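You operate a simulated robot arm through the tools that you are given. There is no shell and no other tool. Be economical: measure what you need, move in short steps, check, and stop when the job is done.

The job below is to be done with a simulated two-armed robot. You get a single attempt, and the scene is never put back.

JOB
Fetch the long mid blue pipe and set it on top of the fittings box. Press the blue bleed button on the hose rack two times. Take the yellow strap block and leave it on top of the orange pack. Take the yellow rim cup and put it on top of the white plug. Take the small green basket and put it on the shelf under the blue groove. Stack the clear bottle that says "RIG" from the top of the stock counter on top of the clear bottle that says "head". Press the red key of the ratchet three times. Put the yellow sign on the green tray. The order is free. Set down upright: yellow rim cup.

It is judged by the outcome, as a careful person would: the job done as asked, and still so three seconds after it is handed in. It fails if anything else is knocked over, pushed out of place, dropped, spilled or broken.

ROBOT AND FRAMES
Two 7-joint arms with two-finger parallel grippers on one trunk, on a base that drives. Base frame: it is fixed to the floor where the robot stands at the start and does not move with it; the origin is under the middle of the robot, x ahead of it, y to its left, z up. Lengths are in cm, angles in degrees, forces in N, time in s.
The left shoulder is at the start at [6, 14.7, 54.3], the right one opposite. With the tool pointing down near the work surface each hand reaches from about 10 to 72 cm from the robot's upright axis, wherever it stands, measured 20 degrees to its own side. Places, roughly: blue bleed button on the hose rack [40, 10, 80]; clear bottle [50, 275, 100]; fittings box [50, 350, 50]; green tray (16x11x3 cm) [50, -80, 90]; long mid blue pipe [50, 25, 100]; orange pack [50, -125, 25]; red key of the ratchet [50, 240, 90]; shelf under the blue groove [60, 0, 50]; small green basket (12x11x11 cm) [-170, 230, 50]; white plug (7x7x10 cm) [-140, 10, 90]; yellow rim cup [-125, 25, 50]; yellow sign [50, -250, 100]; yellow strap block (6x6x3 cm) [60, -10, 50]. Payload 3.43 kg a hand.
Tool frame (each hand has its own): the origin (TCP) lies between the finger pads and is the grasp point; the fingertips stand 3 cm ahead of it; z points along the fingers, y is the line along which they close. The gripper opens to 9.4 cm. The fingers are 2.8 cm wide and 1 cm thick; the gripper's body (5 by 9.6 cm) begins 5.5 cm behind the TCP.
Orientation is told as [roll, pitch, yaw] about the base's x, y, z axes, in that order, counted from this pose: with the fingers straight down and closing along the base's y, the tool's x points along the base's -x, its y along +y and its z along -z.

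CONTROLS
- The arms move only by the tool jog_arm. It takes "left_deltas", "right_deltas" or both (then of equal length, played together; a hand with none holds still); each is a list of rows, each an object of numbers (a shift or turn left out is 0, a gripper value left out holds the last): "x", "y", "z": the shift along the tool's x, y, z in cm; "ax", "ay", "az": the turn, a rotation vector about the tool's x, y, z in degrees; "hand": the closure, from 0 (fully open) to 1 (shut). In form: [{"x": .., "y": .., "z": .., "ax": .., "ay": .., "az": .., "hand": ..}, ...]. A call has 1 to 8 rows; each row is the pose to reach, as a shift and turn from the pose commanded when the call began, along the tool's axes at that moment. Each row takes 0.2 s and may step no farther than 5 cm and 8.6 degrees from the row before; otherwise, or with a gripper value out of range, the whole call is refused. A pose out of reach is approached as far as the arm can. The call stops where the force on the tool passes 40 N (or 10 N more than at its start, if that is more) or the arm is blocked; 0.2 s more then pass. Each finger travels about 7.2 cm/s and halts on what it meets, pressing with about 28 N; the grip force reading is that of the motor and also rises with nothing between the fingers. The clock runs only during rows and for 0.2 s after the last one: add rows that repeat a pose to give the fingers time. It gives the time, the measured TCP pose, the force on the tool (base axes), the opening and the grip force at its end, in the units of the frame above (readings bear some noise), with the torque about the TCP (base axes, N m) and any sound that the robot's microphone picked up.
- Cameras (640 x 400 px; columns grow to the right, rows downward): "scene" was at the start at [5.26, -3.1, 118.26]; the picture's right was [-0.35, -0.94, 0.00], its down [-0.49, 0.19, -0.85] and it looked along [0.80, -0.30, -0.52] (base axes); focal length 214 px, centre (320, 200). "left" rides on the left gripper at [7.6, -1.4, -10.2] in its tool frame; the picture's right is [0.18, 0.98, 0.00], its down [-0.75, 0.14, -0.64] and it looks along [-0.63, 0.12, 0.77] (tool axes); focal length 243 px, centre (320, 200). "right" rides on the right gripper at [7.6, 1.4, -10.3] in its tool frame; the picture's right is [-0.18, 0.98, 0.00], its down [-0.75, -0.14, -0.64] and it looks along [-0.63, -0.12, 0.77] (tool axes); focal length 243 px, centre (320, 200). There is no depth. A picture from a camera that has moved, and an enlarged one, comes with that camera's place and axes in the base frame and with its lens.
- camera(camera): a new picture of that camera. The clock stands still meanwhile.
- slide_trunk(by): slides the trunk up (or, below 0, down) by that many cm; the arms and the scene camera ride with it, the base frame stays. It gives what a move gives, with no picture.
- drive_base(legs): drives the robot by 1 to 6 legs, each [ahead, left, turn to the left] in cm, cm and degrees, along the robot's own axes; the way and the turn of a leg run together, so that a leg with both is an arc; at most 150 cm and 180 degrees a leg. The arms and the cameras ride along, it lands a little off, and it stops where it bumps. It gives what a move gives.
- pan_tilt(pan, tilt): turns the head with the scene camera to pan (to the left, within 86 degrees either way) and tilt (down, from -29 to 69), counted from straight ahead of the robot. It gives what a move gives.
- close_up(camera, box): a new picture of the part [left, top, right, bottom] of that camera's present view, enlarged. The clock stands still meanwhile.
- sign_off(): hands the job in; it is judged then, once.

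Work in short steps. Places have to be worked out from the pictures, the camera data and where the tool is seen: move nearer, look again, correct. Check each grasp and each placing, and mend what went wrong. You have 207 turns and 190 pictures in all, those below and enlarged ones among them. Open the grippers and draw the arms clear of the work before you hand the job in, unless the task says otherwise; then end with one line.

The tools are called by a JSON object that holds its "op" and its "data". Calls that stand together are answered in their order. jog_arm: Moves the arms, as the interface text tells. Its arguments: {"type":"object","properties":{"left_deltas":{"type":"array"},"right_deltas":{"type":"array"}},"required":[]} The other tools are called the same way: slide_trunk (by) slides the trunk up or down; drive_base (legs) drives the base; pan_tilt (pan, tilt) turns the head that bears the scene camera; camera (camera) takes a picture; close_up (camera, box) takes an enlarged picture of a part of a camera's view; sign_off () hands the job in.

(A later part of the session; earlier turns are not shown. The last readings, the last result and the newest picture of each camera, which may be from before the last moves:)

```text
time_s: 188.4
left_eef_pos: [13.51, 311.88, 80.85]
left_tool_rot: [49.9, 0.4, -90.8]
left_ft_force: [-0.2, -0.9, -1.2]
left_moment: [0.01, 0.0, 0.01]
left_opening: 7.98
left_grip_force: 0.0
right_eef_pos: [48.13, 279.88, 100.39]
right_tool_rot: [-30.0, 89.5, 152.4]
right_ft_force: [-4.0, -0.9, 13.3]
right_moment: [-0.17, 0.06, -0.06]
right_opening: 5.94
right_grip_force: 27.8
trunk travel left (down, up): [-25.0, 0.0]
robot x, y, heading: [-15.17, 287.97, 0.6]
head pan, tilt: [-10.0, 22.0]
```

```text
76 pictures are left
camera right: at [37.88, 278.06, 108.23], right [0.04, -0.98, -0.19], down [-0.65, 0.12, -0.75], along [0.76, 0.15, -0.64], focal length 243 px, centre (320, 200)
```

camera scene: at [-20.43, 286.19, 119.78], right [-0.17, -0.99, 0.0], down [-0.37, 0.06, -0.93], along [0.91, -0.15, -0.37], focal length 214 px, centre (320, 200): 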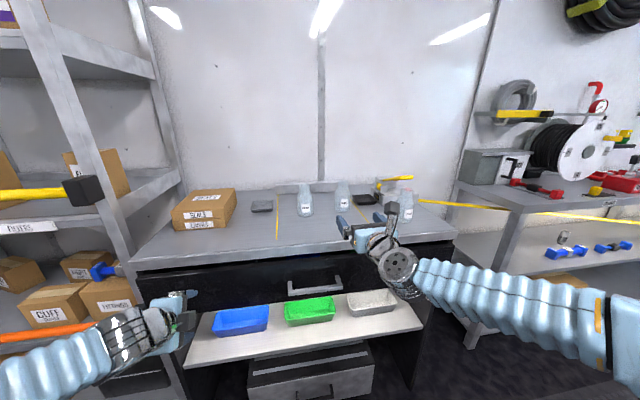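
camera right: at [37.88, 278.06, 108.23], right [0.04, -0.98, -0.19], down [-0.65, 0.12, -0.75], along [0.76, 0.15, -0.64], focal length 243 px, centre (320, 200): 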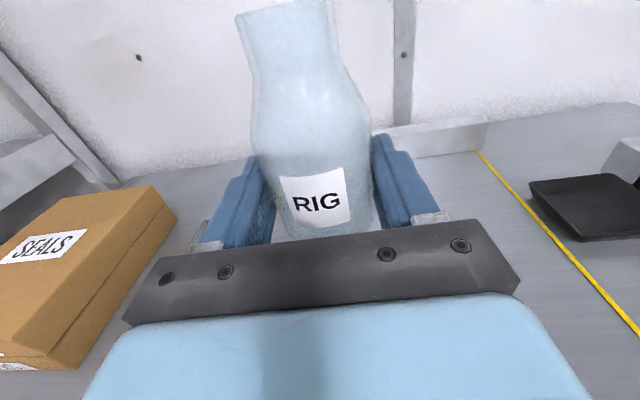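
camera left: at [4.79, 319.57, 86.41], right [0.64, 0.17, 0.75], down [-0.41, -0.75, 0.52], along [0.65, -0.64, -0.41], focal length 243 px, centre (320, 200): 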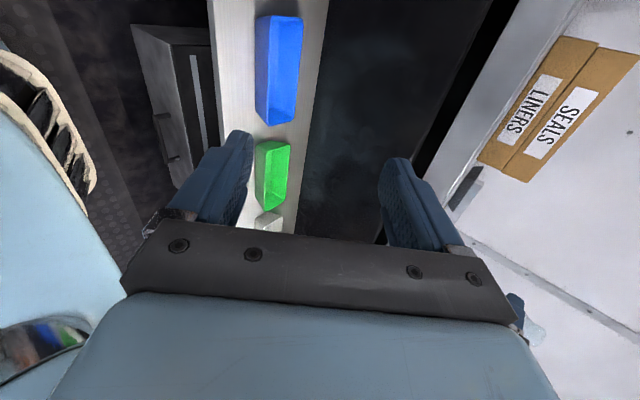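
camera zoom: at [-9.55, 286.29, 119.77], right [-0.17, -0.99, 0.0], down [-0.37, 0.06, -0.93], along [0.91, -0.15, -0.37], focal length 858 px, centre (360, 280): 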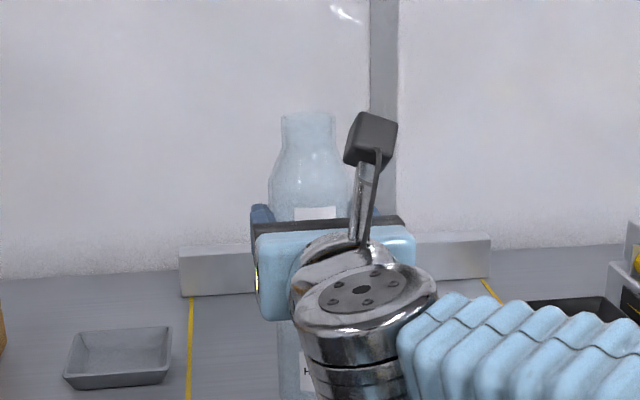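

RIG slid up a bit in the grip but is upright on HEAD. I open gently and retreat straight back.

{"op": "jog_arm", "data": {"right_deltas": [{"x": 0.3}, {"x": 0.3, "hand": 0.3}, {"x": 0.3, "hand": 0.15}, {"x": 0.3, "hand": 0.15}]}}

{"op": "camera", "data": {"camera": "right"}}

```text
time_s: 189.4
left_eef_pos: [13.66, 311.91, 80.84]
left_tool_rot: [49.8, 0.4, -90.7]
left_ft_force: [1.0, 0.9, 0.9]
left_moment: [-0.01, -0.03, 0.0]
left_opening: 8.0
left_grip_force: 0.2
right_eef_pos: [48.17, 279.94, 100.72]
right_tool_rot: [-35.0, 89.5, 147.3]
right_ft_force: [-0.4, 0.3, -0.4]
right_moment: [0.01, 0.03, -0.01]
right_opening: 7.99
right_grip_force: 0.0
trunk travel left (down, up): [-25.0, 0.0]
robot x, y, heading: [-15.48, 287.94, 0.4]
head pan, tilt: [-10.0, 22.0]
```

```text
75 pictures are left
camera right: at [37.98, 278.05, 108.51], right [0.04, -0.98, -0.19], down [-0.65, 0.12, -0.75], along [0.76, 0.15, -0.64], focal length 243 px, centre (320, 200)
```

right: 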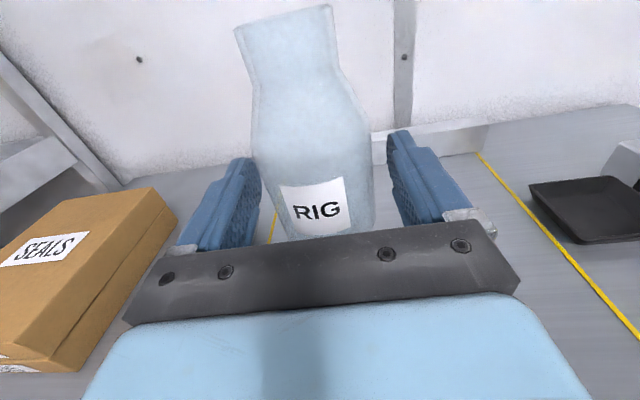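

RIG stands by itself. I centre slightly and pull straight back.

{"op": "jog_arm", "data": {"right_deltas": [{"y": -0.5, "hand": 0.05}, {"y": -0.5, "z": -3}, {"y": -0.5, "z": -7}, {"y": -0.5, "z": -11}, {"y": -0.5, "z": -15}]}}

{"op": "camera", "data": {"camera": "right"}}

{"op": "close_up", "data": {"camera": "scene", "box": [240, 100, 440, 240]}}

```text
time_s: 190.6
left_eef_pos: [13.68, 312.06, 80.79]
left_tool_rot: [49.8, 0.4, -90.7]
left_ft_force: [0.8, 0.0, 0.1]
left_moment: [0.0, -0.02, -0.02]
left_opening: 7.97
left_grip_force: 0.0
right_eef_pos: [33.22, 279.57, 100.64]
right_tool_rot: [-35.9, 89.5, 146.5]
right_ft_force: [0.1, -0.1, 0.3]
right_moment: [-0.03, -0.04, 0.04]
right_opening: 8.91
right_grip_force: 0.1
trunk travel left (down, up): [-25.0, 0.0]
robot x, y, heading: [-15.22, 287.5, 0.6]
head pan, tilt: [-10.0, 22.0]
```

```text
74 pictures are left
camera right: at [23.0, 277.81, 108.42], right [0.04, -0.98, -0.19], down [-0.65, 0.12, -0.75], along [0.76, 0.15, -0.64], focal length 243 px, centre (320, 200)
```

right: 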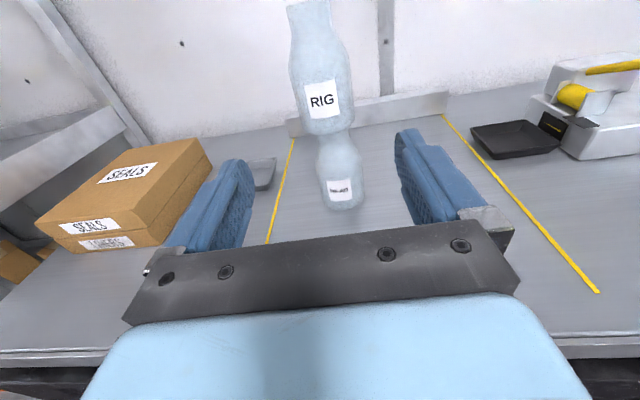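

```text
2.86 times, centred on (340, 170) of scene
camera zoom: at [-9.37, 286.29, 119.78], right [-0.17, -0.99, 0.0], down [-0.37, 0.06, -0.93], along [0.91, -0.15, -0.37], focal length 613 px, centre (263, 286)
```

zoom: 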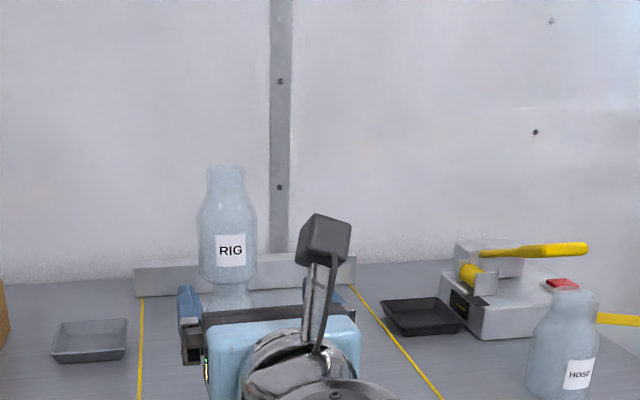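

RIG is stacked on HEAD. Next the red key at roughly (52, 239, 92): I back off, move right and look from close.

{"op": "drive_base", "data": {"legs": [[-14, 0, 0], [0, -34, 0]]}}

{"op": "camera", "data": {"camera": "right"}}

{"op": "close_up", "data": {"camera": "scene", "box": [280, 130, 440, 230]}}

```text
time_s: 193.8
left_eef_pos: [-0.21, 277.23, 80.85]
left_tool_rot: [49.8, 0.4, -90.5]
left_ft_force: [0.6, 0.0, -0.4]
left_moment: [0.02, -0.01, 0.02]
left_opening: 7.98
left_grip_force: 0.0
right_eef_pos: [19.43, 245.0, 100.58]
right_tool_rot: [-35.7, 89.5, 147.0]
right_ft_force: [-0.4, 0.8, -0.4]
right_moment: [-0.01, 0.01, -0.02]
right_opening: 8.91
right_grip_force: 0.0
trunk travel left (down, up): [-25.0, 0.0]
robot x, y, heading: [-29.1, 252.93, 0.5]
head pan, tilt: [-10.0, 22.0]
```

```text
72 pictures are left
camera right: at [9.22, 243.15, 108.43], right [0.04, -0.98, -0.19], down [-0.65, 0.12, -0.75], along [0.76, 0.16, -0.64], focal length 243 px, centre (320, 200)
```

right: 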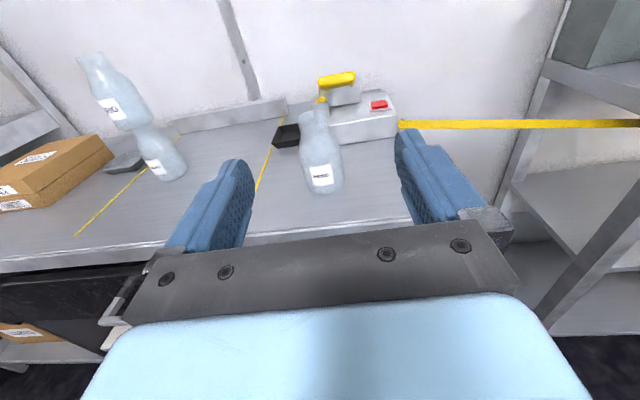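

```text
4.00 times, centred on (360, 180) of scene
camera zoom: at [-23.22, 251.51, 119.78], right [-0.16, -0.99, 0.0], down [-0.37, 0.06, -0.93], along [0.91, -0.15, -0.37], focal length 858 px, centre (160, 280)
```

zoom: 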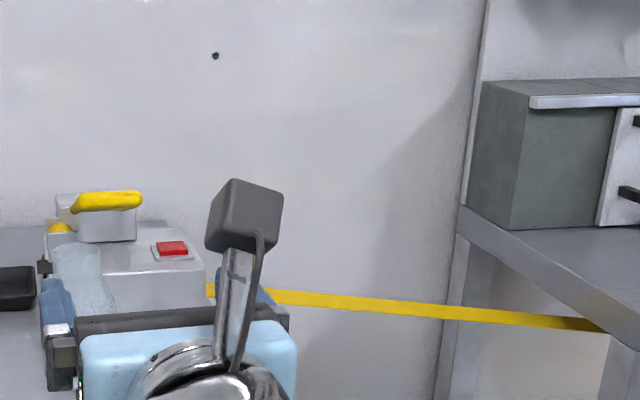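

The key triangulates to about (54.5, 237.4, 91.6), clear of HOSE. I close the right fingers, tilt them down to 60°, and align in y.

{"op": "jog_arm", "data": {"right_deltas": [{"ay": -7.5, "y": 1.9, "hand": 1}, {"ay": -15, "y": 3.8}, {"ay": -22.5, "y": 5.7}, {"ay": -30, "y": 7.6}, {"ay": -30, "y": 7.6}]}}

{"op": "drive_base", "data": {"legs": [[22, 0, 0]]}}

{"op": "camera", "data": {"camera": "right"}}

{"op": "close_up", "data": {"camera": "scene", "box": [280, 130, 440, 230]}}

```text
time_s: 195.0
left_eef_pos: [-0.28, 277.23, 80.91]
left_tool_rot: [49.8, 0.4, -90.6]
left_ft_force: [-0.5, -0.1, 0.2]
left_moment: [0.0, -0.03, -0.02]
left_opening: 7.97
left_grip_force: 0.1
right_eef_pos: [19.77, 237.32, 100.6]
right_tool_rot: [-0.7, 59.5, -178.0]
right_ft_force: [0.5, 0.1, 0.4]
right_moment: [0.01, 0.01, -0.02]
right_opening: 0.01
right_grip_force: 28.0
trunk travel left (down, up): [-25.0, 0.0]
robot x, y, heading: [-29.46, 252.93, 0.8]
head pan, tilt: [-10.0, 22.0]
```

```text
time_s: 196.7
left_eef_pos: [21.44, 277.36, 80.87]
left_tool_rot: [49.8, 0.4, -90.6]
left_ft_force: [0.2, 0.3, -0.5]
left_moment: [-0.03, -0.03, 0.02]
left_opening: 7.98
left_grip_force: 0.1
right_eef_pos: [41.51, 237.64, 100.66]
right_tool_rot: [-0.6, 59.7, -177.9]
right_ft_force: [-0.3, -0.4, 0.6]
right_moment: [-0.02, 0.01, 0.0]
right_opening: 0.03
right_grip_force: 28.0
trunk travel left (down, up): [-25.0, 0.0]
robot x, y, heading: [-6.89, 253.39, 0.8]
head pan, tilt: [-10.0, 22.0]
```

```text
70 pictures are left
camera right: at [36.5, 235.93, 112.49], right [-0.05, -0.99, -0.16], down [-0.94, 0.1, -0.32], along [0.34, 0.14, -0.93], focal length 243 px, centre (320, 200)
```

right: 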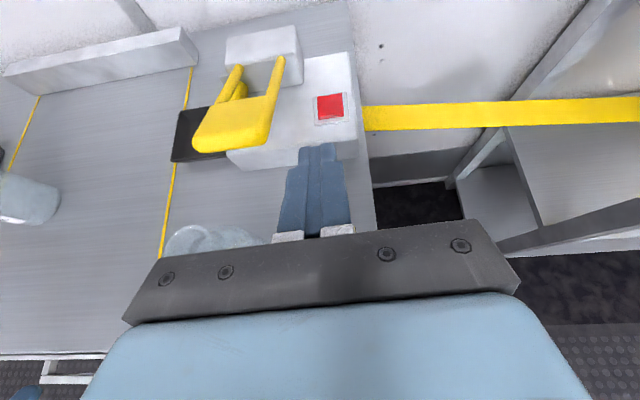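

```text
4.00 times, centred on (360, 180) of scene
camera zoom: at [-1.55, 251.75, 119.78], right [-0.16, -0.99, 0.0], down [-0.37, 0.06, -0.93], along [0.92, -0.15, -0.37], focal length 858 px, centre (160, 280)
```

zoom: 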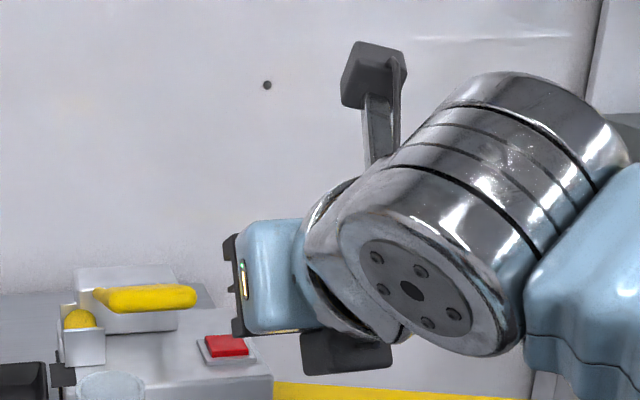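

The key is at (54.5, 237.5, 91.8); the yellow handle is close on the left, so I press with the hand 0.9 cm to the right and steeper.

{"op": "jog_arm", "data": {"right_deltas": [{"z": 0, "x": 2, "y": 1.0, "ay": -5}, {"z": 4, "x": 3, "y": 1.0, "ay": -10}, {"z": 8, "x": 4, "y": 1.0, "ay": -15}, {"z": 11.3, "x": 4.2, "y": 1.0, "ay": -15}]}}

{"op": "camera", "data": {"camera": "right"}}

```text
time_s: 197.7
left_eef_pos: [21.39, 277.38, 80.83]
left_tool_rot: [49.9, 0.4, -90.5]
left_ft_force: [0.5, 0.4, -0.4]
left_moment: [0.02, 0.03, 0.03]
left_opening: 7.98
left_grip_force: 0.0
right_eef_pos: [53.35, 237.21, 98.54]
right_tool_rot: [-0.4, 44.6, -177.8]
right_ft_force: [0.2, 0.1, 0.9]
right_moment: [0.02, 0.0, -0.04]
right_opening: 0.02
right_grip_force: 28.2
trunk travel left (down, up): [-25.0, 0.0]
robot x, y, heading: [-7.94, 253.31, 0.5]
head pan, tilt: [-10.0, 22.0]
```

```text
68 pictures are left
camera right: at [51.64, 235.65, 111.29], right [-0.09, -0.99, -0.13], down [-0.99, 0.1, -0.07], along [0.08, 0.13, -0.99], focal length 243 px, centre (320, 200)
```

right: 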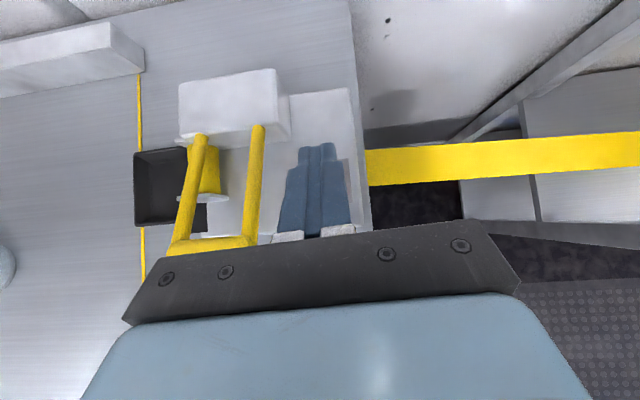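

I shift 0.5 cm further right and press straight down in small steps.

{"op": "jog_arm", "data": {"right_deltas": [{"y": 0.5, "z": 0.7, "x": -0.7}, {"y": 0.5, "z": 1.4, "x": -1.4}, {"y": 0.5, "z": 1.9, "x": -1.9}, {"y": 0.5, "z": 2.3, "x": -2.3}, {"y": 0.5, "z": 2.7, "x": -2.7}, {"y": 0.5, "z": 3.1, "x": -3.1}, {"y": 0.5, "z": 3.5, "x": -3.5}, {"y": 0.5, "z": 3.9, "x": -3.9}]}}

```text
time_s: 199.5
left_eef_pos: [21.24, 277.52, 80.95]
left_tool_rot: [49.9, 0.4, -90.5]
left_ft_force: [0.7, -0.4, 0.1]
left_moment: [0.0, 0.0, -0.02]
left_opening: 7.97
left_grip_force: 0.1
right_eef_pos: [53.32, 236.53, 93.62]
right_tool_rot: [-0.5, 45.3, -177.7]
right_ft_force: [12.0, -4.4, 32.4]
right_moment: [-0.12, -0.79, 0.02]
right_opening: 0.01
right_grip_force: 27.9
trunk travel left (down, up): [-25.0, 0.0]
robot x, y, heading: [-7.52, 252.95, 0.9]
head pan, tilt: [-10.0, 22.0]
heard: click
```

One click. I release 2 cm and press two more times.

{"op": "jog_arm", "data": {"right_deltas": [{"z": -0.8, "x": 0.8}, {"z": -1.6, "x": 1.6}, {"z": -1.6, "x": 1.6}]}}

{"op": "jog_arm", "data": {"right_deltas": [{"z": 0.6, "x": -0.6}, {"z": 1.0, "x": -1.0}, {"z": 1.3, "x": -1.3}, {"z": 1.6, "x": -1.6}]}}

{"op": "jog_arm", "data": {"right_deltas": [{"z": -0.8, "x": 0.8}, {"z": -1.6, "x": 1.6}, {"z": -1.6, "x": 1.6}]}}

```text
time_s: 200.3
left_eef_pos: [21.36, 277.43, 80.84]
left_tool_rot: [49.9, 0.4, -90.5]
left_ft_force: [-0.3, -0.3, 1.4]
left_moment: [0.0, 0.03, -0.03]
left_opening: 8.0
left_grip_force: 0.1
right_eef_pos: [53.36, 236.74, 95.32]
right_tool_rot: [-0.3, 44.5, -177.6]
right_ft_force: [-0.5, 0.6, 0.1]
right_moment: [0.0, -0.02, 0.02]
right_opening: 0.02
right_grip_force: 28.1
trunk travel left (down, up): [-25.0, 0.0]
robot x, y, heading: [-7.57, 253.3, 0.8]
head pan, tilt: [-10.0, 22.0]
```

```text
time_s: 201.3
left_eef_pos: [21.23, 277.48, 80.91]
left_tool_rot: [49.8, 0.4, -90.4]
left_ft_force: [0.3, 0.2, 0.4]
left_moment: [-0.01, 0.01, 0.0]
left_opening: 7.99
left_grip_force: 0.0
right_eef_pos: [53.4, 236.62, 93.66]
right_tool_rot: [-0.5, 45.3, -177.7]
right_ft_force: [12.6, -4.0, 34.0]
right_moment: [-0.11, -0.79, -0.04]
right_opening: 0.02
right_grip_force: 28.4
trunk travel left (down, up): [-25.0, 0.0]
robot x, y, heading: [-7.58, 253.09, 0.8]
head pan, tilt: [-10.0, 22.0]
heard: click
```

```text
time_s: 202.1
left_eef_pos: [21.4, 277.48, 80.81]
left_tool_rot: [49.8, 0.5, -90.5]
left_ft_force: [-0.2, -0.7, -0.5]
left_moment: [0.01, 0.02, 0.0]
left_opening: 7.99
left_grip_force: 0.0
right_eef_pos: [53.3, 236.55, 95.26]
right_tool_rot: [-0.3, 44.4, -177.8]
right_ft_force: [-0.3, -0.1, 0.1]
right_moment: [0.0, -0.02, -0.01]
right_opening: 0.0
right_grip_force: 27.7
trunk travel left (down, up): [-25.0, 0.0]
robot x, y, heading: [-7.59, 253.01, 0.8]
head pan, tilt: [-10.0, 22.0]
```

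Two clicks so far; third press, then retreat up and back.

{"op": "jog_arm", "data": {"right_deltas": [{"z": 0.6, "x": -0.6}, {"z": 1.0, "x": -1.0}, {"z": 1.3, "x": -1.3}, {"z": 1.6, "x": -1.6}]}}

{"op": "jog_arm", "data": {"right_deltas": [{"z": -1.5, "x": 1.5}, {"z": -4.5, "x": 3}, {"z": -8, "x": 3}, {"z": -12, "x": 3}]}}

{"op": "drive_base", "data": {"legs": [[-25, 0, 0]]}}

{"op": "camera", "data": {"camera": "scene"}}

```text
time_s: 203.1
left_eef_pos: [21.2, 277.39, 80.96]
left_tool_rot: [49.8, 0.4, -90.5]
left_ft_force: [0.4, 0.2, 0.0]
left_moment: [0.01, 0.0, -0.01]
left_opening: 7.98
left_grip_force: 0.0
right_eef_pos: [53.37, 236.52, 93.54]
right_tool_rot: [-0.4, 45.3, -177.8]
right_ft_force: [11.4, -4.9, 33.9]
right_moment: [-0.17, -0.77, -0.07]
right_opening: 0.0
right_grip_force: 28.6
trunk travel left (down, up): [-25.0, 0.0]
robot x, y, heading: [-7.49, 253.31, 0.8]
head pan, tilt: [-10.0, 22.0]
heard: click
```

```text
time_s: 204.1
left_eef_pos: [21.28, 277.44, 80.82]
left_tool_rot: [49.7, 0.4, -90.6]
left_ft_force: [0.0, 0.0, -0.8]
left_moment: [-0.01, 0.03, 0.01]
left_opening: 7.96
left_grip_force: 0.0
right_eef_pos: [47.14, 236.16, 103.47]
right_tool_rot: [-0.3, 44.5, -177.7]
right_ft_force: [0.3, 0.3, 0.0]
right_moment: [0.03, 0.0, 0.01]
right_opening: 0.0
right_grip_force: 28.1
trunk travel left (down, up): [-25.0, 0.0]
robot x, y, heading: [-7.45, 253.06, 0.4]
head pan, tilt: [-10.0, 22.0]
```

```text
time_s: 205.9
left_eef_pos: [-4.19, 277.14, 80.84]
left_tool_rot: [49.8, 0.3, -90.5]
left_ft_force: [-0.7, -0.2, -0.5]
left_moment: [-0.01, 0.0, 0.01]
left_opening: 7.99
left_grip_force: 0.0
right_eef_pos: [21.61, 235.85, 103.46]
right_tool_rot: [-0.4, 44.7, -177.6]
right_ft_force: [-0.2, -0.2, 0.3]
right_moment: [-0.02, 0.01, -0.02]
right_opening: 0.0
right_grip_force: 27.8
trunk travel left (down, up): [-25.0, 0.0]
robot x, y, heading: [-33.03, 253.06, 0.7]
head pan, tilt: [-10.0, 22.0]
```

```text
67 pictures are left
camera scene: at [-27.03, 251.45, 119.78], right [-0.16, -0.99, 0.0], down [-0.37, 0.06, -0.93], along [0.92, -0.15, -0.37], focal length 214 px, centre (320, 200)
```

scene: 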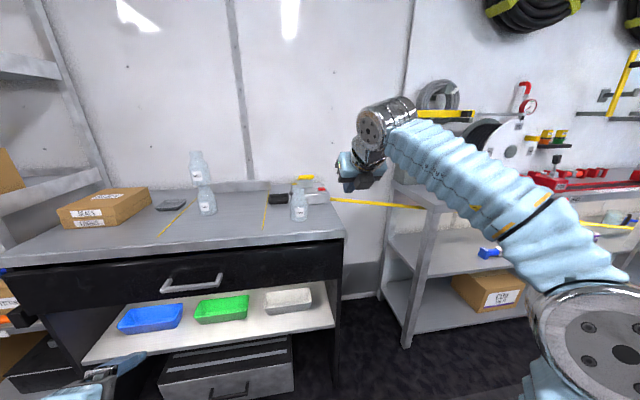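

All clicks done and nothing disturbed. Now the green basket on the opposite side: I turn around and look.

{"op": "drive_base", "data": {"legs": [[0, 0, 179]]}}

{"op": "pan_tilt", "data": {"pan": 0, "tilt": 25}}

{"op": "camera", "data": {"camera": "scene"}}

```text
time_s: 213.7
left_eef_pos: [-61.74, 228.33, 80.77]
left_tool_rot: [49.8, 0.5, 90.0]
left_ft_force: [-0.2, 0.0, -0.3]
left_moment: [0.01, -0.01, -0.01]
left_opening: 8.01
left_grip_force: 0.1
right_eef_pos: [-87.79, 269.37, 103.52]
right_tool_rot: [-0.4, 44.7, 2.8]
right_ft_force: [0.5, -0.3, 0.4]
right_moment: [-0.01, 0.0, -0.01]
right_opening: 0.01
right_grip_force: 27.7
trunk travel left (down, up): [-25.0, 0.0]
robot x, y, heading: [-32.72, 253.05, -179.1]
head pan, tilt: [-10.0, 22.0]
```

```text
time_s: 214.4
left_eef_pos: [-61.76, 228.39, 80.85]
left_tool_rot: [49.9, 0.4, 90.0]
left_ft_force: [0.2, 0.0, -0.3]
left_moment: [-0.02, 0.0, -0.02]
left_opening: 7.99
left_grip_force: 0.0
right_eef_pos: [-87.91, 269.41, 103.56]
right_tool_rot: [-0.4, 44.5, 2.9]
right_ft_force: [-1.0, 0.6, -0.4]
right_moment: [-0.03, -0.02, -0.01]
right_opening: 0.0
right_grip_force: 28.1
trunk travel left (down, up): [-25.0, 0.0]
robot x, y, heading: [-32.92, 252.97, -178.7]
head pan, tilt: [0.0, 25.0]
```

```text
66 pictures are left
camera scene: at [-39.43, 252.85, 119.29], right [-0.02, 1.0, 0.0], down [0.42, 0.01, -0.91], along [-0.91, -0.02, -0.42], focal length 214 px, centre (320, 200)
```

scene: 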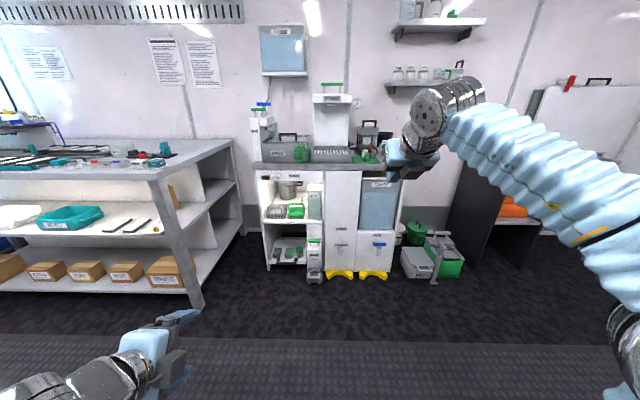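

{"op": "close_up", "data": {"camera": "scene", "box": [235, 130, 415, 290]}}

```text
2.50 times, centred on (325, 210) of scene
camera zoom: at [-39.43, 252.85, 119.29], right [-0.02, 1.0, 0.0], down [0.42, 0.01, -0.91], along [-0.91, -0.02, -0.42], focal length 536 px, centre (308, 175)
```

zoom: 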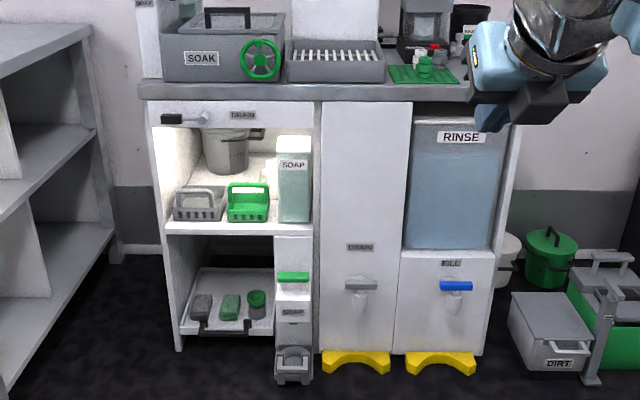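

The green basket with a handle is on the unit's inner shelf at about (-165, 234, 50). I will take its handle with the left hand (fingers horizontal, closing vertically). I set the left hand's tilt to horizontal and fold the right hand back.

{"op": "jog_arm", "data": {"left_deltas": [{"ax": -8, "hand": 0}, {"ax": -16}, {"ax": -24}, {"ax": -32}, {"ax": -40}, {"ax": -40}], "right_deltas": [{"x": -4.5, "z": -1.2}, {"x": -9, "z": -2.4}, {"x": -13.5, "z": -3.6}, {"x": -18, "z": -4.8}, {"x": -22.5, "z": -6}, {"x": -27, "z": -7}]}}

{"op": "drive_base", "data": {"legs": [[50, -3, 0]]}}

{"op": "pan_tilt", "data": {"pan": 10, "tilt": 35}}

{"op": "camera", "data": {"camera": "scene"}}

{"op": "camera", "data": {"camera": "left"}}

```text
time_s: 215.8
left_eef_pos: [-64.08, 222.95, 93.12]
left_tool_rot: [89.9, 0.3, 90.0]
left_ft_force: [-1.0, 0.8, 0.2]
left_moment: [0.02, 0.02, -0.01]
left_opening: 9.4
left_grip_force: 0.1
left hand out of reach, approached as far as the arm can: row 1, 2, 3, 4, 5, 6
right_eef_pos: [-63.73, 270.82, 89.36]
right_tool_rot: [-0.4, 44.6, 2.9]
right_ft_force: [-0.8, 0.1, 0.3]
right_moment: [0.06, 0.0, -0.02]
right_opening: 0.0
right_grip_force: 27.8
trunk travel left (down, up): [-25.0, 0.0]
robot x, y, heading: [-32.88, 252.7, -178.8]
head pan, tilt: [0.0, 25.0]
```

```text
time_s: 218.8
left_eef_pos: [-114.36, 224.66, 93.17]
left_tool_rot: [89.8, 0.4, 90.2]
left_ft_force: [-0.2, -0.6, -0.3]
left_moment: [-0.01, 0.0, -0.02]
left_opening: 9.42
left_grip_force: 0.1
right_eef_pos: [-114.43, 272.34, 89.39]
right_tool_rot: [-0.4, 44.6, 3.2]
right_ft_force: [0.4, 0.1, 0.6]
right_moment: [0.01, 0.01, -0.02]
right_opening: 0.0
right_grip_force: 28.0
trunk travel left (down, up): [-25.0, 0.0]
robot x, y, heading: [-84.16, 254.87, -178.4]
head pan, tilt: [0.0, 25.0]
```

```text
time_s: 219.5
left_eef_pos: [-114.37, 224.64, 93.09]
left_tool_rot: [89.8, 0.4, 90.3]
left_ft_force: [-0.6, 0.2, 0.0]
left_moment: [-0.02, 0.0, -0.01]
left_opening: 9.41
left_grip_force: 0.1
right_eef_pos: [-114.5, 272.39, 89.36]
right_tool_rot: [-0.4, 44.6, 3.2]
right_ft_force: [0.1, -0.8, -0.2]
right_moment: [0.02, 0.0, -0.01]
right_opening: 0.0
right_grip_force: 28.0
trunk travel left (down, up): [-25.0, 0.0]
robot x, y, heading: [-83.36, 254.51, -178.4]
head pan, tilt: [10.0, 35.0]
```

```text
64 pictures are left
camera scene: at [-89.43, 253.1, 117.72], right [-0.2, 0.98, 0.0], down [0.56, 0.11, -0.82], along [-0.8, -0.16, -0.57], focal length 214 px, centre (320, 200)
```

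scene: 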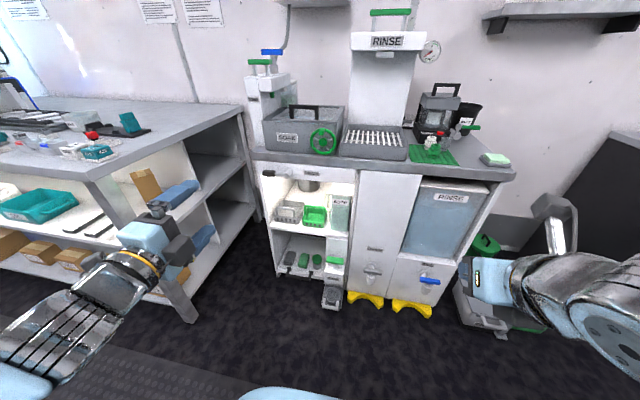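

```text
63 pictures are left
camera left: at [-104.21, 217.03, 91.79], right [0.0, -0.18, 0.98], down [0.64, 0.76, 0.14], along [-0.77, 0.63, 0.11], focal length 243 px, centre (320, 200)
```

left: 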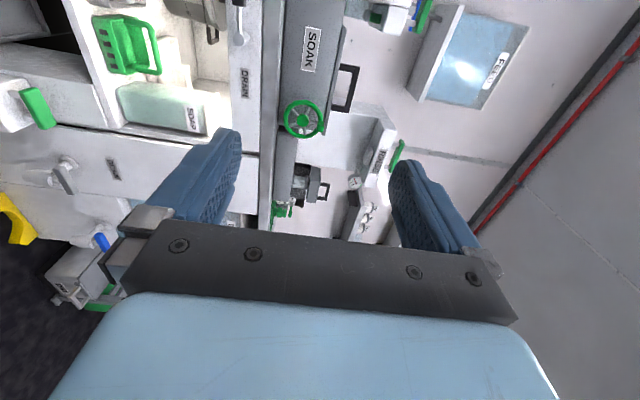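

The handle triangulates to about (-173, 234, 53.5). I lower the left hand in the free space in front of the unit.

{"op": "jog_arm", "data": {"left_deltas": [{"y": -4.8}, {"y": -9.6}, {"y": -14.4}, {"y": -19.2}, {"y": -24}, {"y": -28.8}, {"y": -33.6}, {"y": -37}]}}

{"op": "drive_base", "data": {"legs": [[20, -3, 0]]}}

{"op": "camera", "data": {"camera": "left"}}

{"op": "close_up", "data": {"camera": "scene", "box": [200, 140, 400, 300]}}

```text
time_s: 221.3
left_eef_pos: [-115.87, 218.3, 49.84]
left_tool_rot: [89.9, 0.5, 90.3]
left_ft_force: [0.2, 0.8, -0.2]
left_moment: [0.02, -0.01, 0.06]
left_opening: 9.39
left_grip_force: 0.0
left hand out of reach, approached as far as the arm can: row 1, 2, 3, 4, 5, 6, 7, 8
right_eef_pos: [-114.38, 272.36, 89.45]
right_tool_rot: [-0.4, 44.7, 3.2]
right_ft_force: [0.0, 0.1, 0.6]
right_moment: [-0.03, 0.02, 0.01]
right_opening: 0.01
right_grip_force: 28.0
trunk travel left (down, up): [-25.0, 0.0]
robot x, y, heading: [-83.33, 254.7, -178.5]
head pan, tilt: [10.0, 35.0]
```

```text
time_s: 222.9
left_eef_pos: [-136.3, 220.73, 49.64]
left_tool_rot: [89.8, 0.4, 90.4]
left_ft_force: [-0.6, -0.1, 0.6]
left_moment: [0.0, -0.01, 0.02]
left_opening: 9.4
left_grip_force: 0.0
right_eef_pos: [-135.02, 274.83, 89.36]
right_tool_rot: [-0.4, 44.6, 3.2]
right_ft_force: [-0.4, -0.4, -0.4]
right_moment: [-0.02, -0.04, -0.01]
right_opening: 0.0
right_grip_force: 27.8
trunk travel left (down, up): [-25.0, 0.0]
robot x, y, heading: [-104.13, 257.31, -178.6]
head pan, tilt: [10.0, 35.0]
```

```text
62 pictures are left
camera left: at [-126.13, 213.12, 48.35], right [0.0, -0.18, 0.98], down [0.64, 0.76, 0.14], along [-0.77, 0.63, 0.11], focal length 243 px, centre (320, 200)
```

left: 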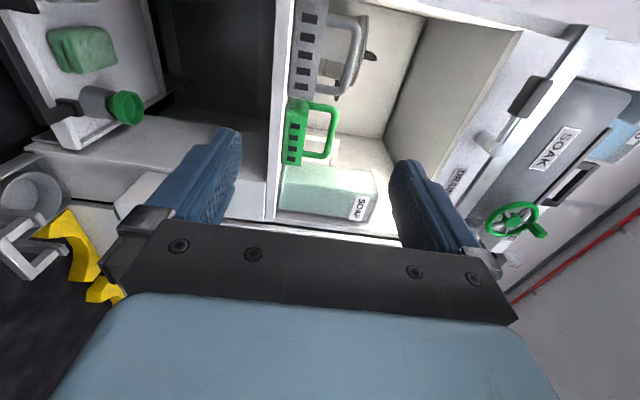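

```text
2.50 times, centred on (300, 220) of scene
camera zoom: at [-109.87, 255.51, 117.72], right [-0.2, 0.98, 0.0], down [0.56, 0.12, -0.82], along [-0.8, -0.17, -0.57], focal length 536 px, centre (370, 150)
```

zoom: 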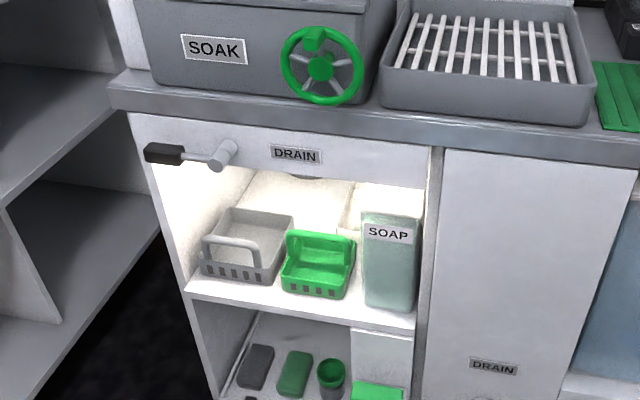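

Handle bar at about (-173.7, 233.5, 53.7), neighbours: grey basket left, SOAP right. I align the left hand with 4 cm opening and move closer.

{"op": "jog_arm", "data": {"left_deltas": [{"x": -4.3, "y": 1.4, "hand": 0.57}, {"x": -8.6, "y": 2.9}, {"x": -12.8, "y": 4.4}, {"x": -12.8, "y": 4.4}]}}

{"op": "drive_base", "data": {"legs": [[10, 0, 0]]}}

{"op": "camera", "data": {"camera": "left"}}

```text
time_s: 224.1
left_eef_pos: [-139.22, 228.95, 45.86]
left_tool_rot: [89.1, 5.5, 92.1]
left_ft_force: [0.1, 0.3, 0.3]
left_moment: [0.01, -0.04, -0.04]
left_opening: 4.05
left_grip_force: 0.1
left hand out of reach, approached as far as the arm can: row 1, 2, 3, 4
right_eef_pos: [-134.98, 274.78, 89.42]
right_tool_rot: [-0.3, 44.7, 3.3]
right_ft_force: [-0.5, 0.1, 0.3]
right_moment: [0.02, 0.02, 0.03]
right_opening: 0.0
right_grip_force: 28.0
trunk travel left (down, up): [-25.0, 0.0]
robot x, y, heading: [-104.49, 257.41, -178.5]
head pan, tilt: [10.0, 35.0]
stopped in row 4 (left hand): the arm was blocked; the commanded pose is now the measured one
```

```text
time_s: 225.2
left_eef_pos: [-149.08, 228.75, 45.77]
left_tool_rot: [89.2, 5.5, 91.9]
left_ft_force: [0.4, 0.0, -0.3]
left_moment: [-0.01, -0.01, 0.01]
left_opening: 4.04
left_grip_force: 0.1
right_eef_pos: [-144.73, 274.6, 89.51]
right_tool_rot: [-0.4, 44.7, 3.2]
right_ft_force: [0.6, 0.0, 0.3]
right_moment: [-0.01, -0.02, 0.04]
right_opening: 0.0
right_grip_force: 27.8
trunk travel left (down, up): [-25.0, 0.0]
robot x, y, heading: [-113.83, 257.18, -178.5]
head pan, tilt: [10.0, 35.0]
```

```text
60 pictures are left
camera left: at [-138.68, 221.35, 45.21], right [-0.01, -0.09, 1.0], down [0.61, 0.79, 0.08], along [-0.79, 0.61, 0.05], focal length 243 px, centre (320, 200)
```

left: 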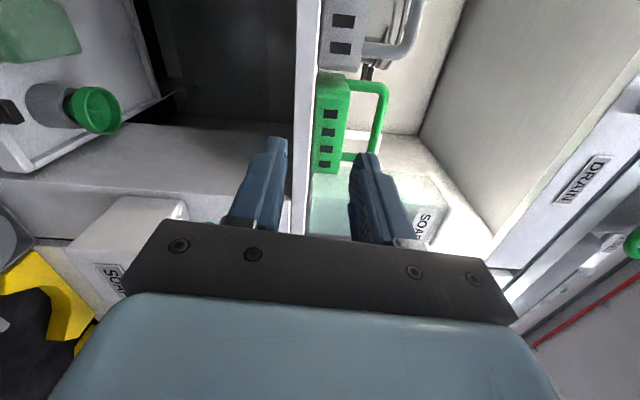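

The arm is cramped near the body, so I back the base off and extend the arm instead, fixing the small roll.

{"op": "drive_base", "data": {"legs": [[-14, 0, 0]]}}

{"op": "jog_arm", "data": {"left_deltas": [{"z": 3, "y": 1, "az": -1.5}, {"z": 6, "y": 3, "x": -1, "az": -3}, {"z": 9, "y": 5, "x": -2, "az": -5.5}, {"z": 12, "y": 7, "x": -3.5, "az": -5.5}, {"z": 14, "y": 8.5, "x": -5, "az": -5.5}]}}

{"op": "camera", "data": {"camera": "left"}}

```text
time_s: 226.5
left_eef_pos: [-135.48, 229.18, 45.83]
left_tool_rot: [89.1, 5.4, 91.6]
left_ft_force: [-1.1, 0.2, -0.4]
left_moment: [-0.02, -0.01, -0.04]
left_opening: 4.05
left_grip_force: 0.1
right_eef_pos: [-131.09, 274.91, 89.47]
right_tool_rot: [-0.5, 44.5, 3.1]
right_ft_force: [-0.3, -0.6, -0.2]
right_moment: [0.02, -0.02, 0.0]
right_opening: 0.02
right_grip_force: 27.5
trunk travel left (down, up): [-25.0, 0.0]
robot x, y, heading: [-100.14, 257.55, -178.7]
head pan, tilt: [10.0, 35.0]
```

```text
time_s: 227.7
left_eef_pos: [-150.02, 234.73, 53.69]
left_tool_rot: [89.1, -0.1, 91.8]
left_ft_force: [-0.9, -0.2, -1.2]
left_moment: [-0.01, 0.0, 0.01]
left_opening: 4.03
left_grip_force: 0.1
right_eef_pos: [-130.89, 275.02, 89.47]
right_tool_rot: [-0.4, 44.6, 2.9]
right_ft_force: [-0.6, -0.4, 0.3]
right_moment: [0.02, -0.01, -0.01]
right_opening: 0.0
right_grip_force: 27.6
trunk travel left (down, up): [-25.0, 0.0]
robot x, y, heading: [-100.34, 257.56, -178.8]
head pan, tilt: [10.0, 35.0]
```

```text
59 pictures are left
camera left: at [-139.64, 227.34, 52.37], right [-0.01, -0.19, 0.98], down [0.62, 0.77, 0.15], along [-0.79, 0.61, 0.11], focal length 243 px, centre (320, 200)
```

left: 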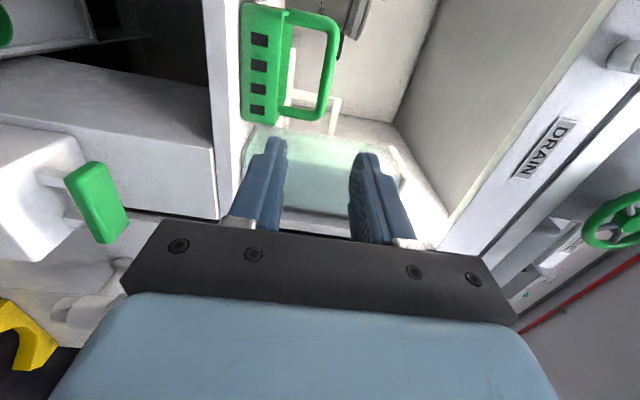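

Handle bar at about z 54.4. I drive 8 cm forward, then advance 11 cm and check.

{"op": "drive_base", "data": {"legs": [[8, 0, 0]]}}

{"op": "jog_arm", "data": {"left_deltas": [{"z": 4, "y": 0.4, "x": 0.5}, {"z": 8, "y": 0.7, "x": 0.8}, {"z": 10, "y": 0.7, "x": 0.8}]}}

{"op": "camera", "data": {"camera": "left"}}

{"op": "close_up", "data": {"camera": "scene", "box": [200, 140, 400, 300]}}

```text
time_s: 228.8
left_eef_pos: [-157.96, 234.52, 53.78]
left_tool_rot: [89.3, 0.0, 91.8]
left_ft_force: [1.1, -0.9, 0.0]
left_moment: [-0.02, -0.02, -0.02]
left_opening: 4.03
left_grip_force: 0.0
right_eef_pos: [-138.99, 274.87, 89.47]
right_tool_rot: [-0.4, 44.5, 3.0]
right_ft_force: [0.4, 0.5, -0.7]
right_moment: [-0.03, -0.01, 0.01]
right_opening: 0.01
right_grip_force: 28.3
trunk travel left (down, up): [-25.0, 0.0]
robot x, y, heading: [-108.16, 257.32, -178.8]
head pan, tilt: [10.0, 35.0]
```

```text
time_s: 229.6
left_eef_pos: [-167.92, 233.32, 54.39]
left_tool_rot: [89.3, -0.1, 91.7]
left_ft_force: [0.7, -0.3, -0.1]
left_moment: [0.0, 0.02, 0.0]
left_opening: 4.03
left_grip_force: 0.0
right_eef_pos: [-138.95, 274.84, 89.43]
right_tool_rot: [-0.4, 44.6, 3.0]
right_ft_force: [-0.2, 0.9, 0.7]
right_moment: [-0.04, -0.01, 0.0]
right_opening: 0.0
right_grip_force: 27.9
trunk travel left (down, up): [-25.0, 0.0]
robot x, y, heading: [-108.11, 256.83, -178.9]
head pan, tilt: [10.0, 35.0]
```

```text
58 pictures are left
camera left: at [-157.62, 226.02, 53.01], right [-0.01, -0.19, 0.98], down [0.62, 0.77, 0.15], along [-0.79, 0.61, 0.11], focal length 243 px, centre (320, 200)
```

left: 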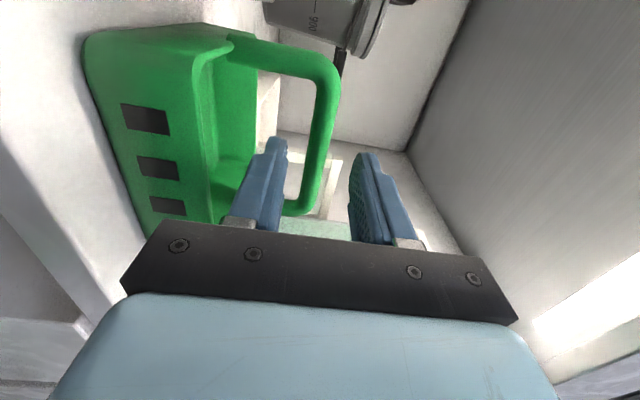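

```text
2.50 times, centred on (300, 220) of scene
camera zoom: at [-113.95, 255.43, 117.72], right [-0.2, 0.98, 0.0], down [0.56, 0.11, -0.82], along [-0.8, -0.16, -0.57], focal length 536 px, centre (370, 150)
```

zoom: 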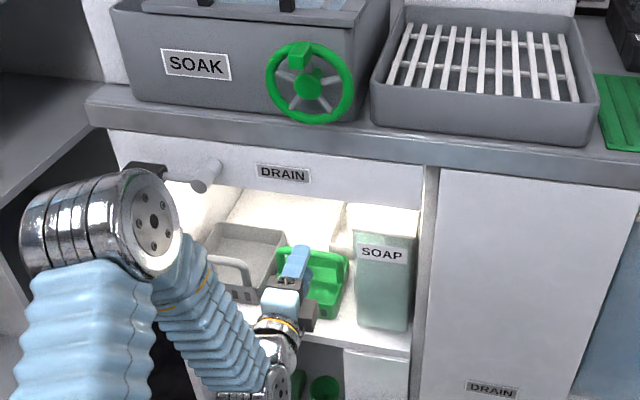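

The bar lies centred between the fingers about 5 cm ahead. I advance 5 cm and close.

{"op": "jog_arm", "data": {"left_deltas": [{"z": 2.5}, {"z": 5}, {"z": 5, "hand": 0.75}, {"z": 5, "hand": 0.95}, {"z": 5, "hand": 0.95}]}}

{"op": "camera", "data": {"camera": "left"}}

```text
time_s: 230.8
left_eef_pos: [-172.99, 233.27, 54.25]
left_tool_rot: [89.2, 0.0, 91.8]
left_ft_force: [0.6, 1.0, -0.2]
left_moment: [-0.02, -0.02, -0.01]
left_opening: 1.73
left_grip_force: 27.8
right_eef_pos: [-138.87, 274.93, 89.35]
right_tool_rot: [-0.3, 44.6, 3.0]
right_ft_force: [-0.5, 0.1, -0.3]
right_moment: [0.03, -0.01, -0.02]
right_opening: 0.0
right_grip_force: 27.9
trunk travel left (down, up): [-25.0, 0.0]
robot x, y, heading: [-108.22, 257.2, -178.6]
head pan, tilt: [10.0, 35.0]
```

```text
56 pictures are left
camera left: at [-162.63, 225.97, 52.9], right [-0.01, -0.18, 0.98], down [0.62, 0.77, 0.15], along [-0.79, 0.61, 0.11], focal length 243 px, centre (320, 200)
```

left: 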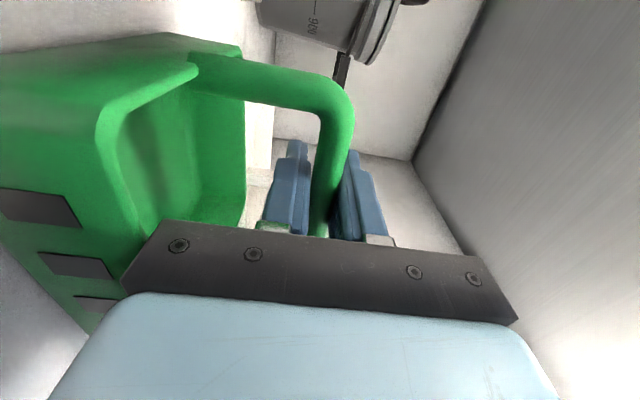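

Gripped the handle (1.73 cm). I lift 3 cm and check.

{"op": "jog_arm", "data": {"left_deltas": [{"y": 1}, {"y": 2}, {"y": 3}, {"y": 3}]}}

{"op": "close_up", "data": {"camera": "scene", "box": [200, 140, 400, 300]}}

```text
time_s: 231.8
left_eef_pos: [-172.91, 233.17, 57.03]
left_tool_rot: [89.3, 0.0, 91.7]
left_ft_force: [-0.5, 0.3, -0.7]
left_moment: [0.01, -0.01, -0.01]
left_opening: 1.75
left_grip_force: 28.4
right_eef_pos: [-139.03, 274.78, 89.4]
right_tool_rot: [-0.5, 44.6, 3.0]
right_ft_force: [-0.8, 0.3, 0.3]
right_moment: [0.01, -0.01, -0.04]
right_opening: 0.0
right_grip_force: 28.6
trunk travel left (down, up): [-25.0, 0.0]
robot x, y, heading: [-108.34, 257.01, -178.9]
head pan, tilt: [10.0, 35.0]
```

```text
2.50 times, centred on (300, 220) of scene
camera zoom: at [-113.96, 255.43, 117.72], right [-0.2, 0.98, 0.0], down [0.56, 0.11, -0.82], along [-0.8, -0.16, -0.57], focal length 536 px, centre (370, 150)
```

zoom: 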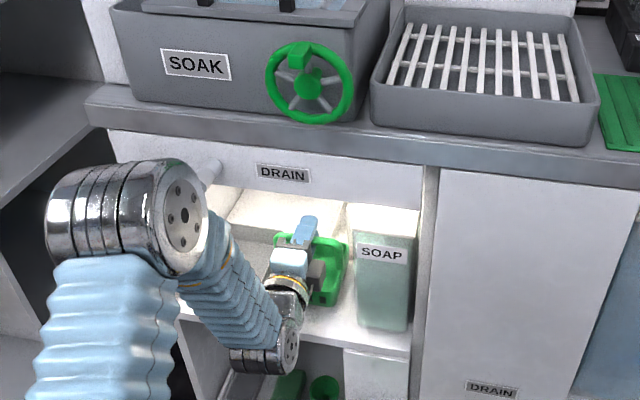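

The basket is lifted. I back out, turn around in the aisle, and drive to the bench with the blue groove.

{"op": "drive_base", "data": {"legs": [[-55, 0, 0], [0, 0, 179], [0, -145, 0], [0, -140, 0]]}}

{"op": "pan_tilt", "data": {"pan": 5, "tilt": 35}}

{"op": "camera", "data": {"camera": "scene"}}

```text
time_s: 255.5
left_eef_pos: [3.78, -5.59, 57.14]
left_tool_rot: [89.2, 0.0, -91.8]
left_ft_force: [0.8, -0.1, -0.8]
left_moment: [0.03, 0.0, -0.01]
left_opening: 1.76
left_grip_force: 27.8
right_eef_pos: [-32.84, -44.87, 89.38]
right_tool_rot: [-0.4, 44.6, 179.4]
right_ft_force: [-0.1, 0.3, -0.9]
right_moment: [-0.02, 0.01, 0.05]
right_opening: 0.01
right_grip_force: 27.9
trunk travel left (down, up): [-25.0, 0.0]
robot x, y, heading: [-62.22, -25.39, -2.4]
head pan, tilt: [10.0, 35.0]
```

```text
time_s: 256.2
left_eef_pos: [3.74, -5.41, 57.18]
left_tool_rot: [89.2, -0.1, -91.7]
left_ft_force: [0.3, -1.1, -0.2]
left_moment: [0.0, -0.03, -0.04]
left_opening: 1.75
left_grip_force: 28.2
right_eef_pos: [-32.73, -44.93, 89.47]
right_tool_rot: [-0.4, 44.5, 179.4]
right_ft_force: [-0.2, 0.1, 1.3]
right_moment: [-0.01, 0.01, -0.03]
right_opening: 0.0
right_grip_force: 28.4
trunk travel left (down, up): [-25.0, 0.0]
robot x, y, heading: [-62.54, -25.09, -2.5]
head pan, tilt: [5.0, 35.0]
```

```text
54 pictures are left
camera scene: at [-56.75, -24.58, 117.72], right [0.05, -1.0, 0.0], down [-0.57, -0.03, -0.82], along [0.82, 0.04, -0.57], focal length 214 px, centre (320, 200)
```

scene: 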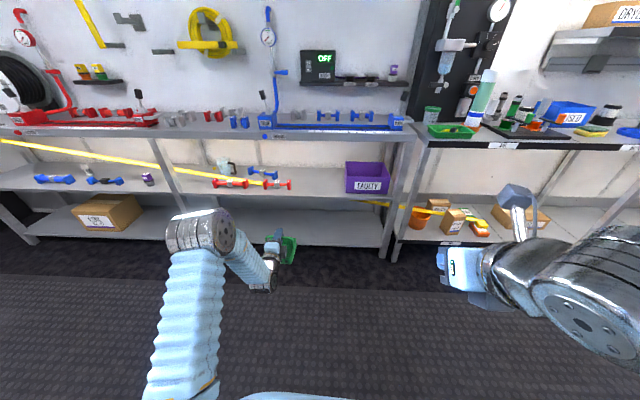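

I straighten the heading, shift right so the basket goes to y≈-17 (free space between the red pipe and FAULTY), and raise it.

{"op": "drive_base", "data": {"legs": [[0, 0, 2.5], [0, -14, 0]]}}

{"op": "jog_arm", "data": {"left_deltas": [{"y": 3}, {"y": 6}, {"y": 8}]}}

{"op": "drive_base", "data": {"legs": [[30, 0, 0]]}}

{"op": "close_up", "data": {"camera": "scene", "box": [200, 100, 440, 270]}}

{"op": "camera", "data": {"camera": "left"}}

```text
time_s: 257.9
left_eef_pos: [2.86, -16.69, 57.18]
left_tool_rot: [89.2, 0.0, -89.5]
left_ft_force: [-0.5, -0.4, -0.5]
left_moment: [-0.02, -0.02, -0.01]
left_opening: 1.75
left_grip_force: 27.2
right_eef_pos: [-32.01, -57.62, 89.38]
right_tool_rot: [-0.4, 44.6, -178.2]
right_ft_force: [0.1, -0.1, -0.5]
right_moment: [0.0, 0.02, -0.01]
right_opening: 0.0
right_grip_force: 27.5
trunk travel left (down, up): [-25.0, 0.0]
robot x, y, heading: [-62.33, -39.27, 0.3]
head pan, tilt: [5.0, 35.0]
```

```text
time_s: 258.7
left_eef_pos: [3.02, -16.65, 65.1]
left_tool_rot: [89.1, 0.0, -89.5]
left_ft_force: [-0.2, -0.1, -0.6]
left_moment: [-0.04, -0.02, -0.01]
left_opening: 1.75
left_grip_force: 27.7
right_eef_pos: [-32.02, -57.54, 89.32]
right_tool_rot: [-0.3, 44.6, -178.2]
right_ft_force: [-0.3, -0.8, 0.1]
right_moment: [0.0, 0.03, 0.0]
right_opening: 0.02
right_grip_force: 28.0
trunk travel left (down, up): [-25.0, 0.0]
robot x, y, heading: [-62.56, -39.15, 0.0]
head pan, tilt: [5.0, 35.0]
```

```text
time_s: 260.8
left_eef_pos: [33.02, -17.06, 65.09]
left_tool_rot: [89.1, -0.1, -89.8]
left_ft_force: [0.2, 0.4, -0.6]
left_moment: [0.01, 0.01, -0.02]
left_opening: 1.73
left_grip_force: 28.0
right_eef_pos: [-2.32, -57.86, 89.47]
right_tool_rot: [-0.3, 44.6, -178.7]
right_ft_force: [-0.4, 0.2, 0.0]
right_moment: [0.02, 0.02, 0.01]
right_opening: 0.0
right_grip_force: 27.8
trunk travel left (down, up): [-25.0, 0.0]
robot x, y, heading: [-32.5, -38.95, -0.5]
head pan, tilt: [5.0, 35.0]
```

```text
2.35 times, centred on (320, 185) of scene
camera zoom: at [-26.8, -38.29, 117.72], right [0.08, -1.0, 0.0], down [-0.57, -0.05, -0.82], along [0.82, 0.07, -0.57], focal length 505 px, centre (320, 235)
```

zoom: 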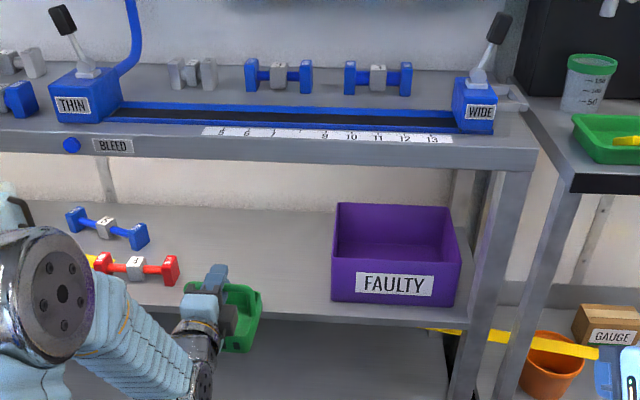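

```text
52 pictures are left
camera left: at [22.61, -9.51, 63.83], right [0.01, 0.18, 0.98], down [-0.64, -0.76, 0.15], along [0.77, -0.63, 0.11], focal length 243 px, centre (320, 200)
```

left: 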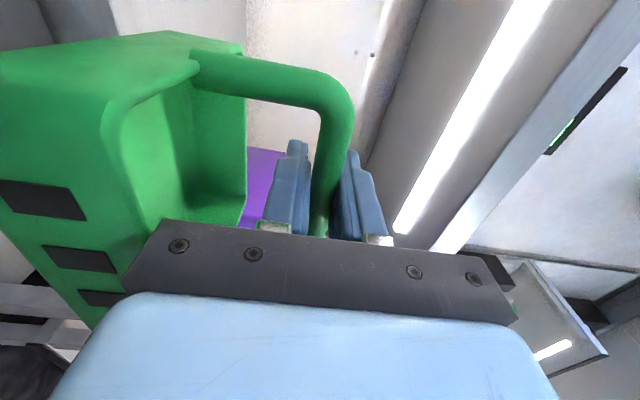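

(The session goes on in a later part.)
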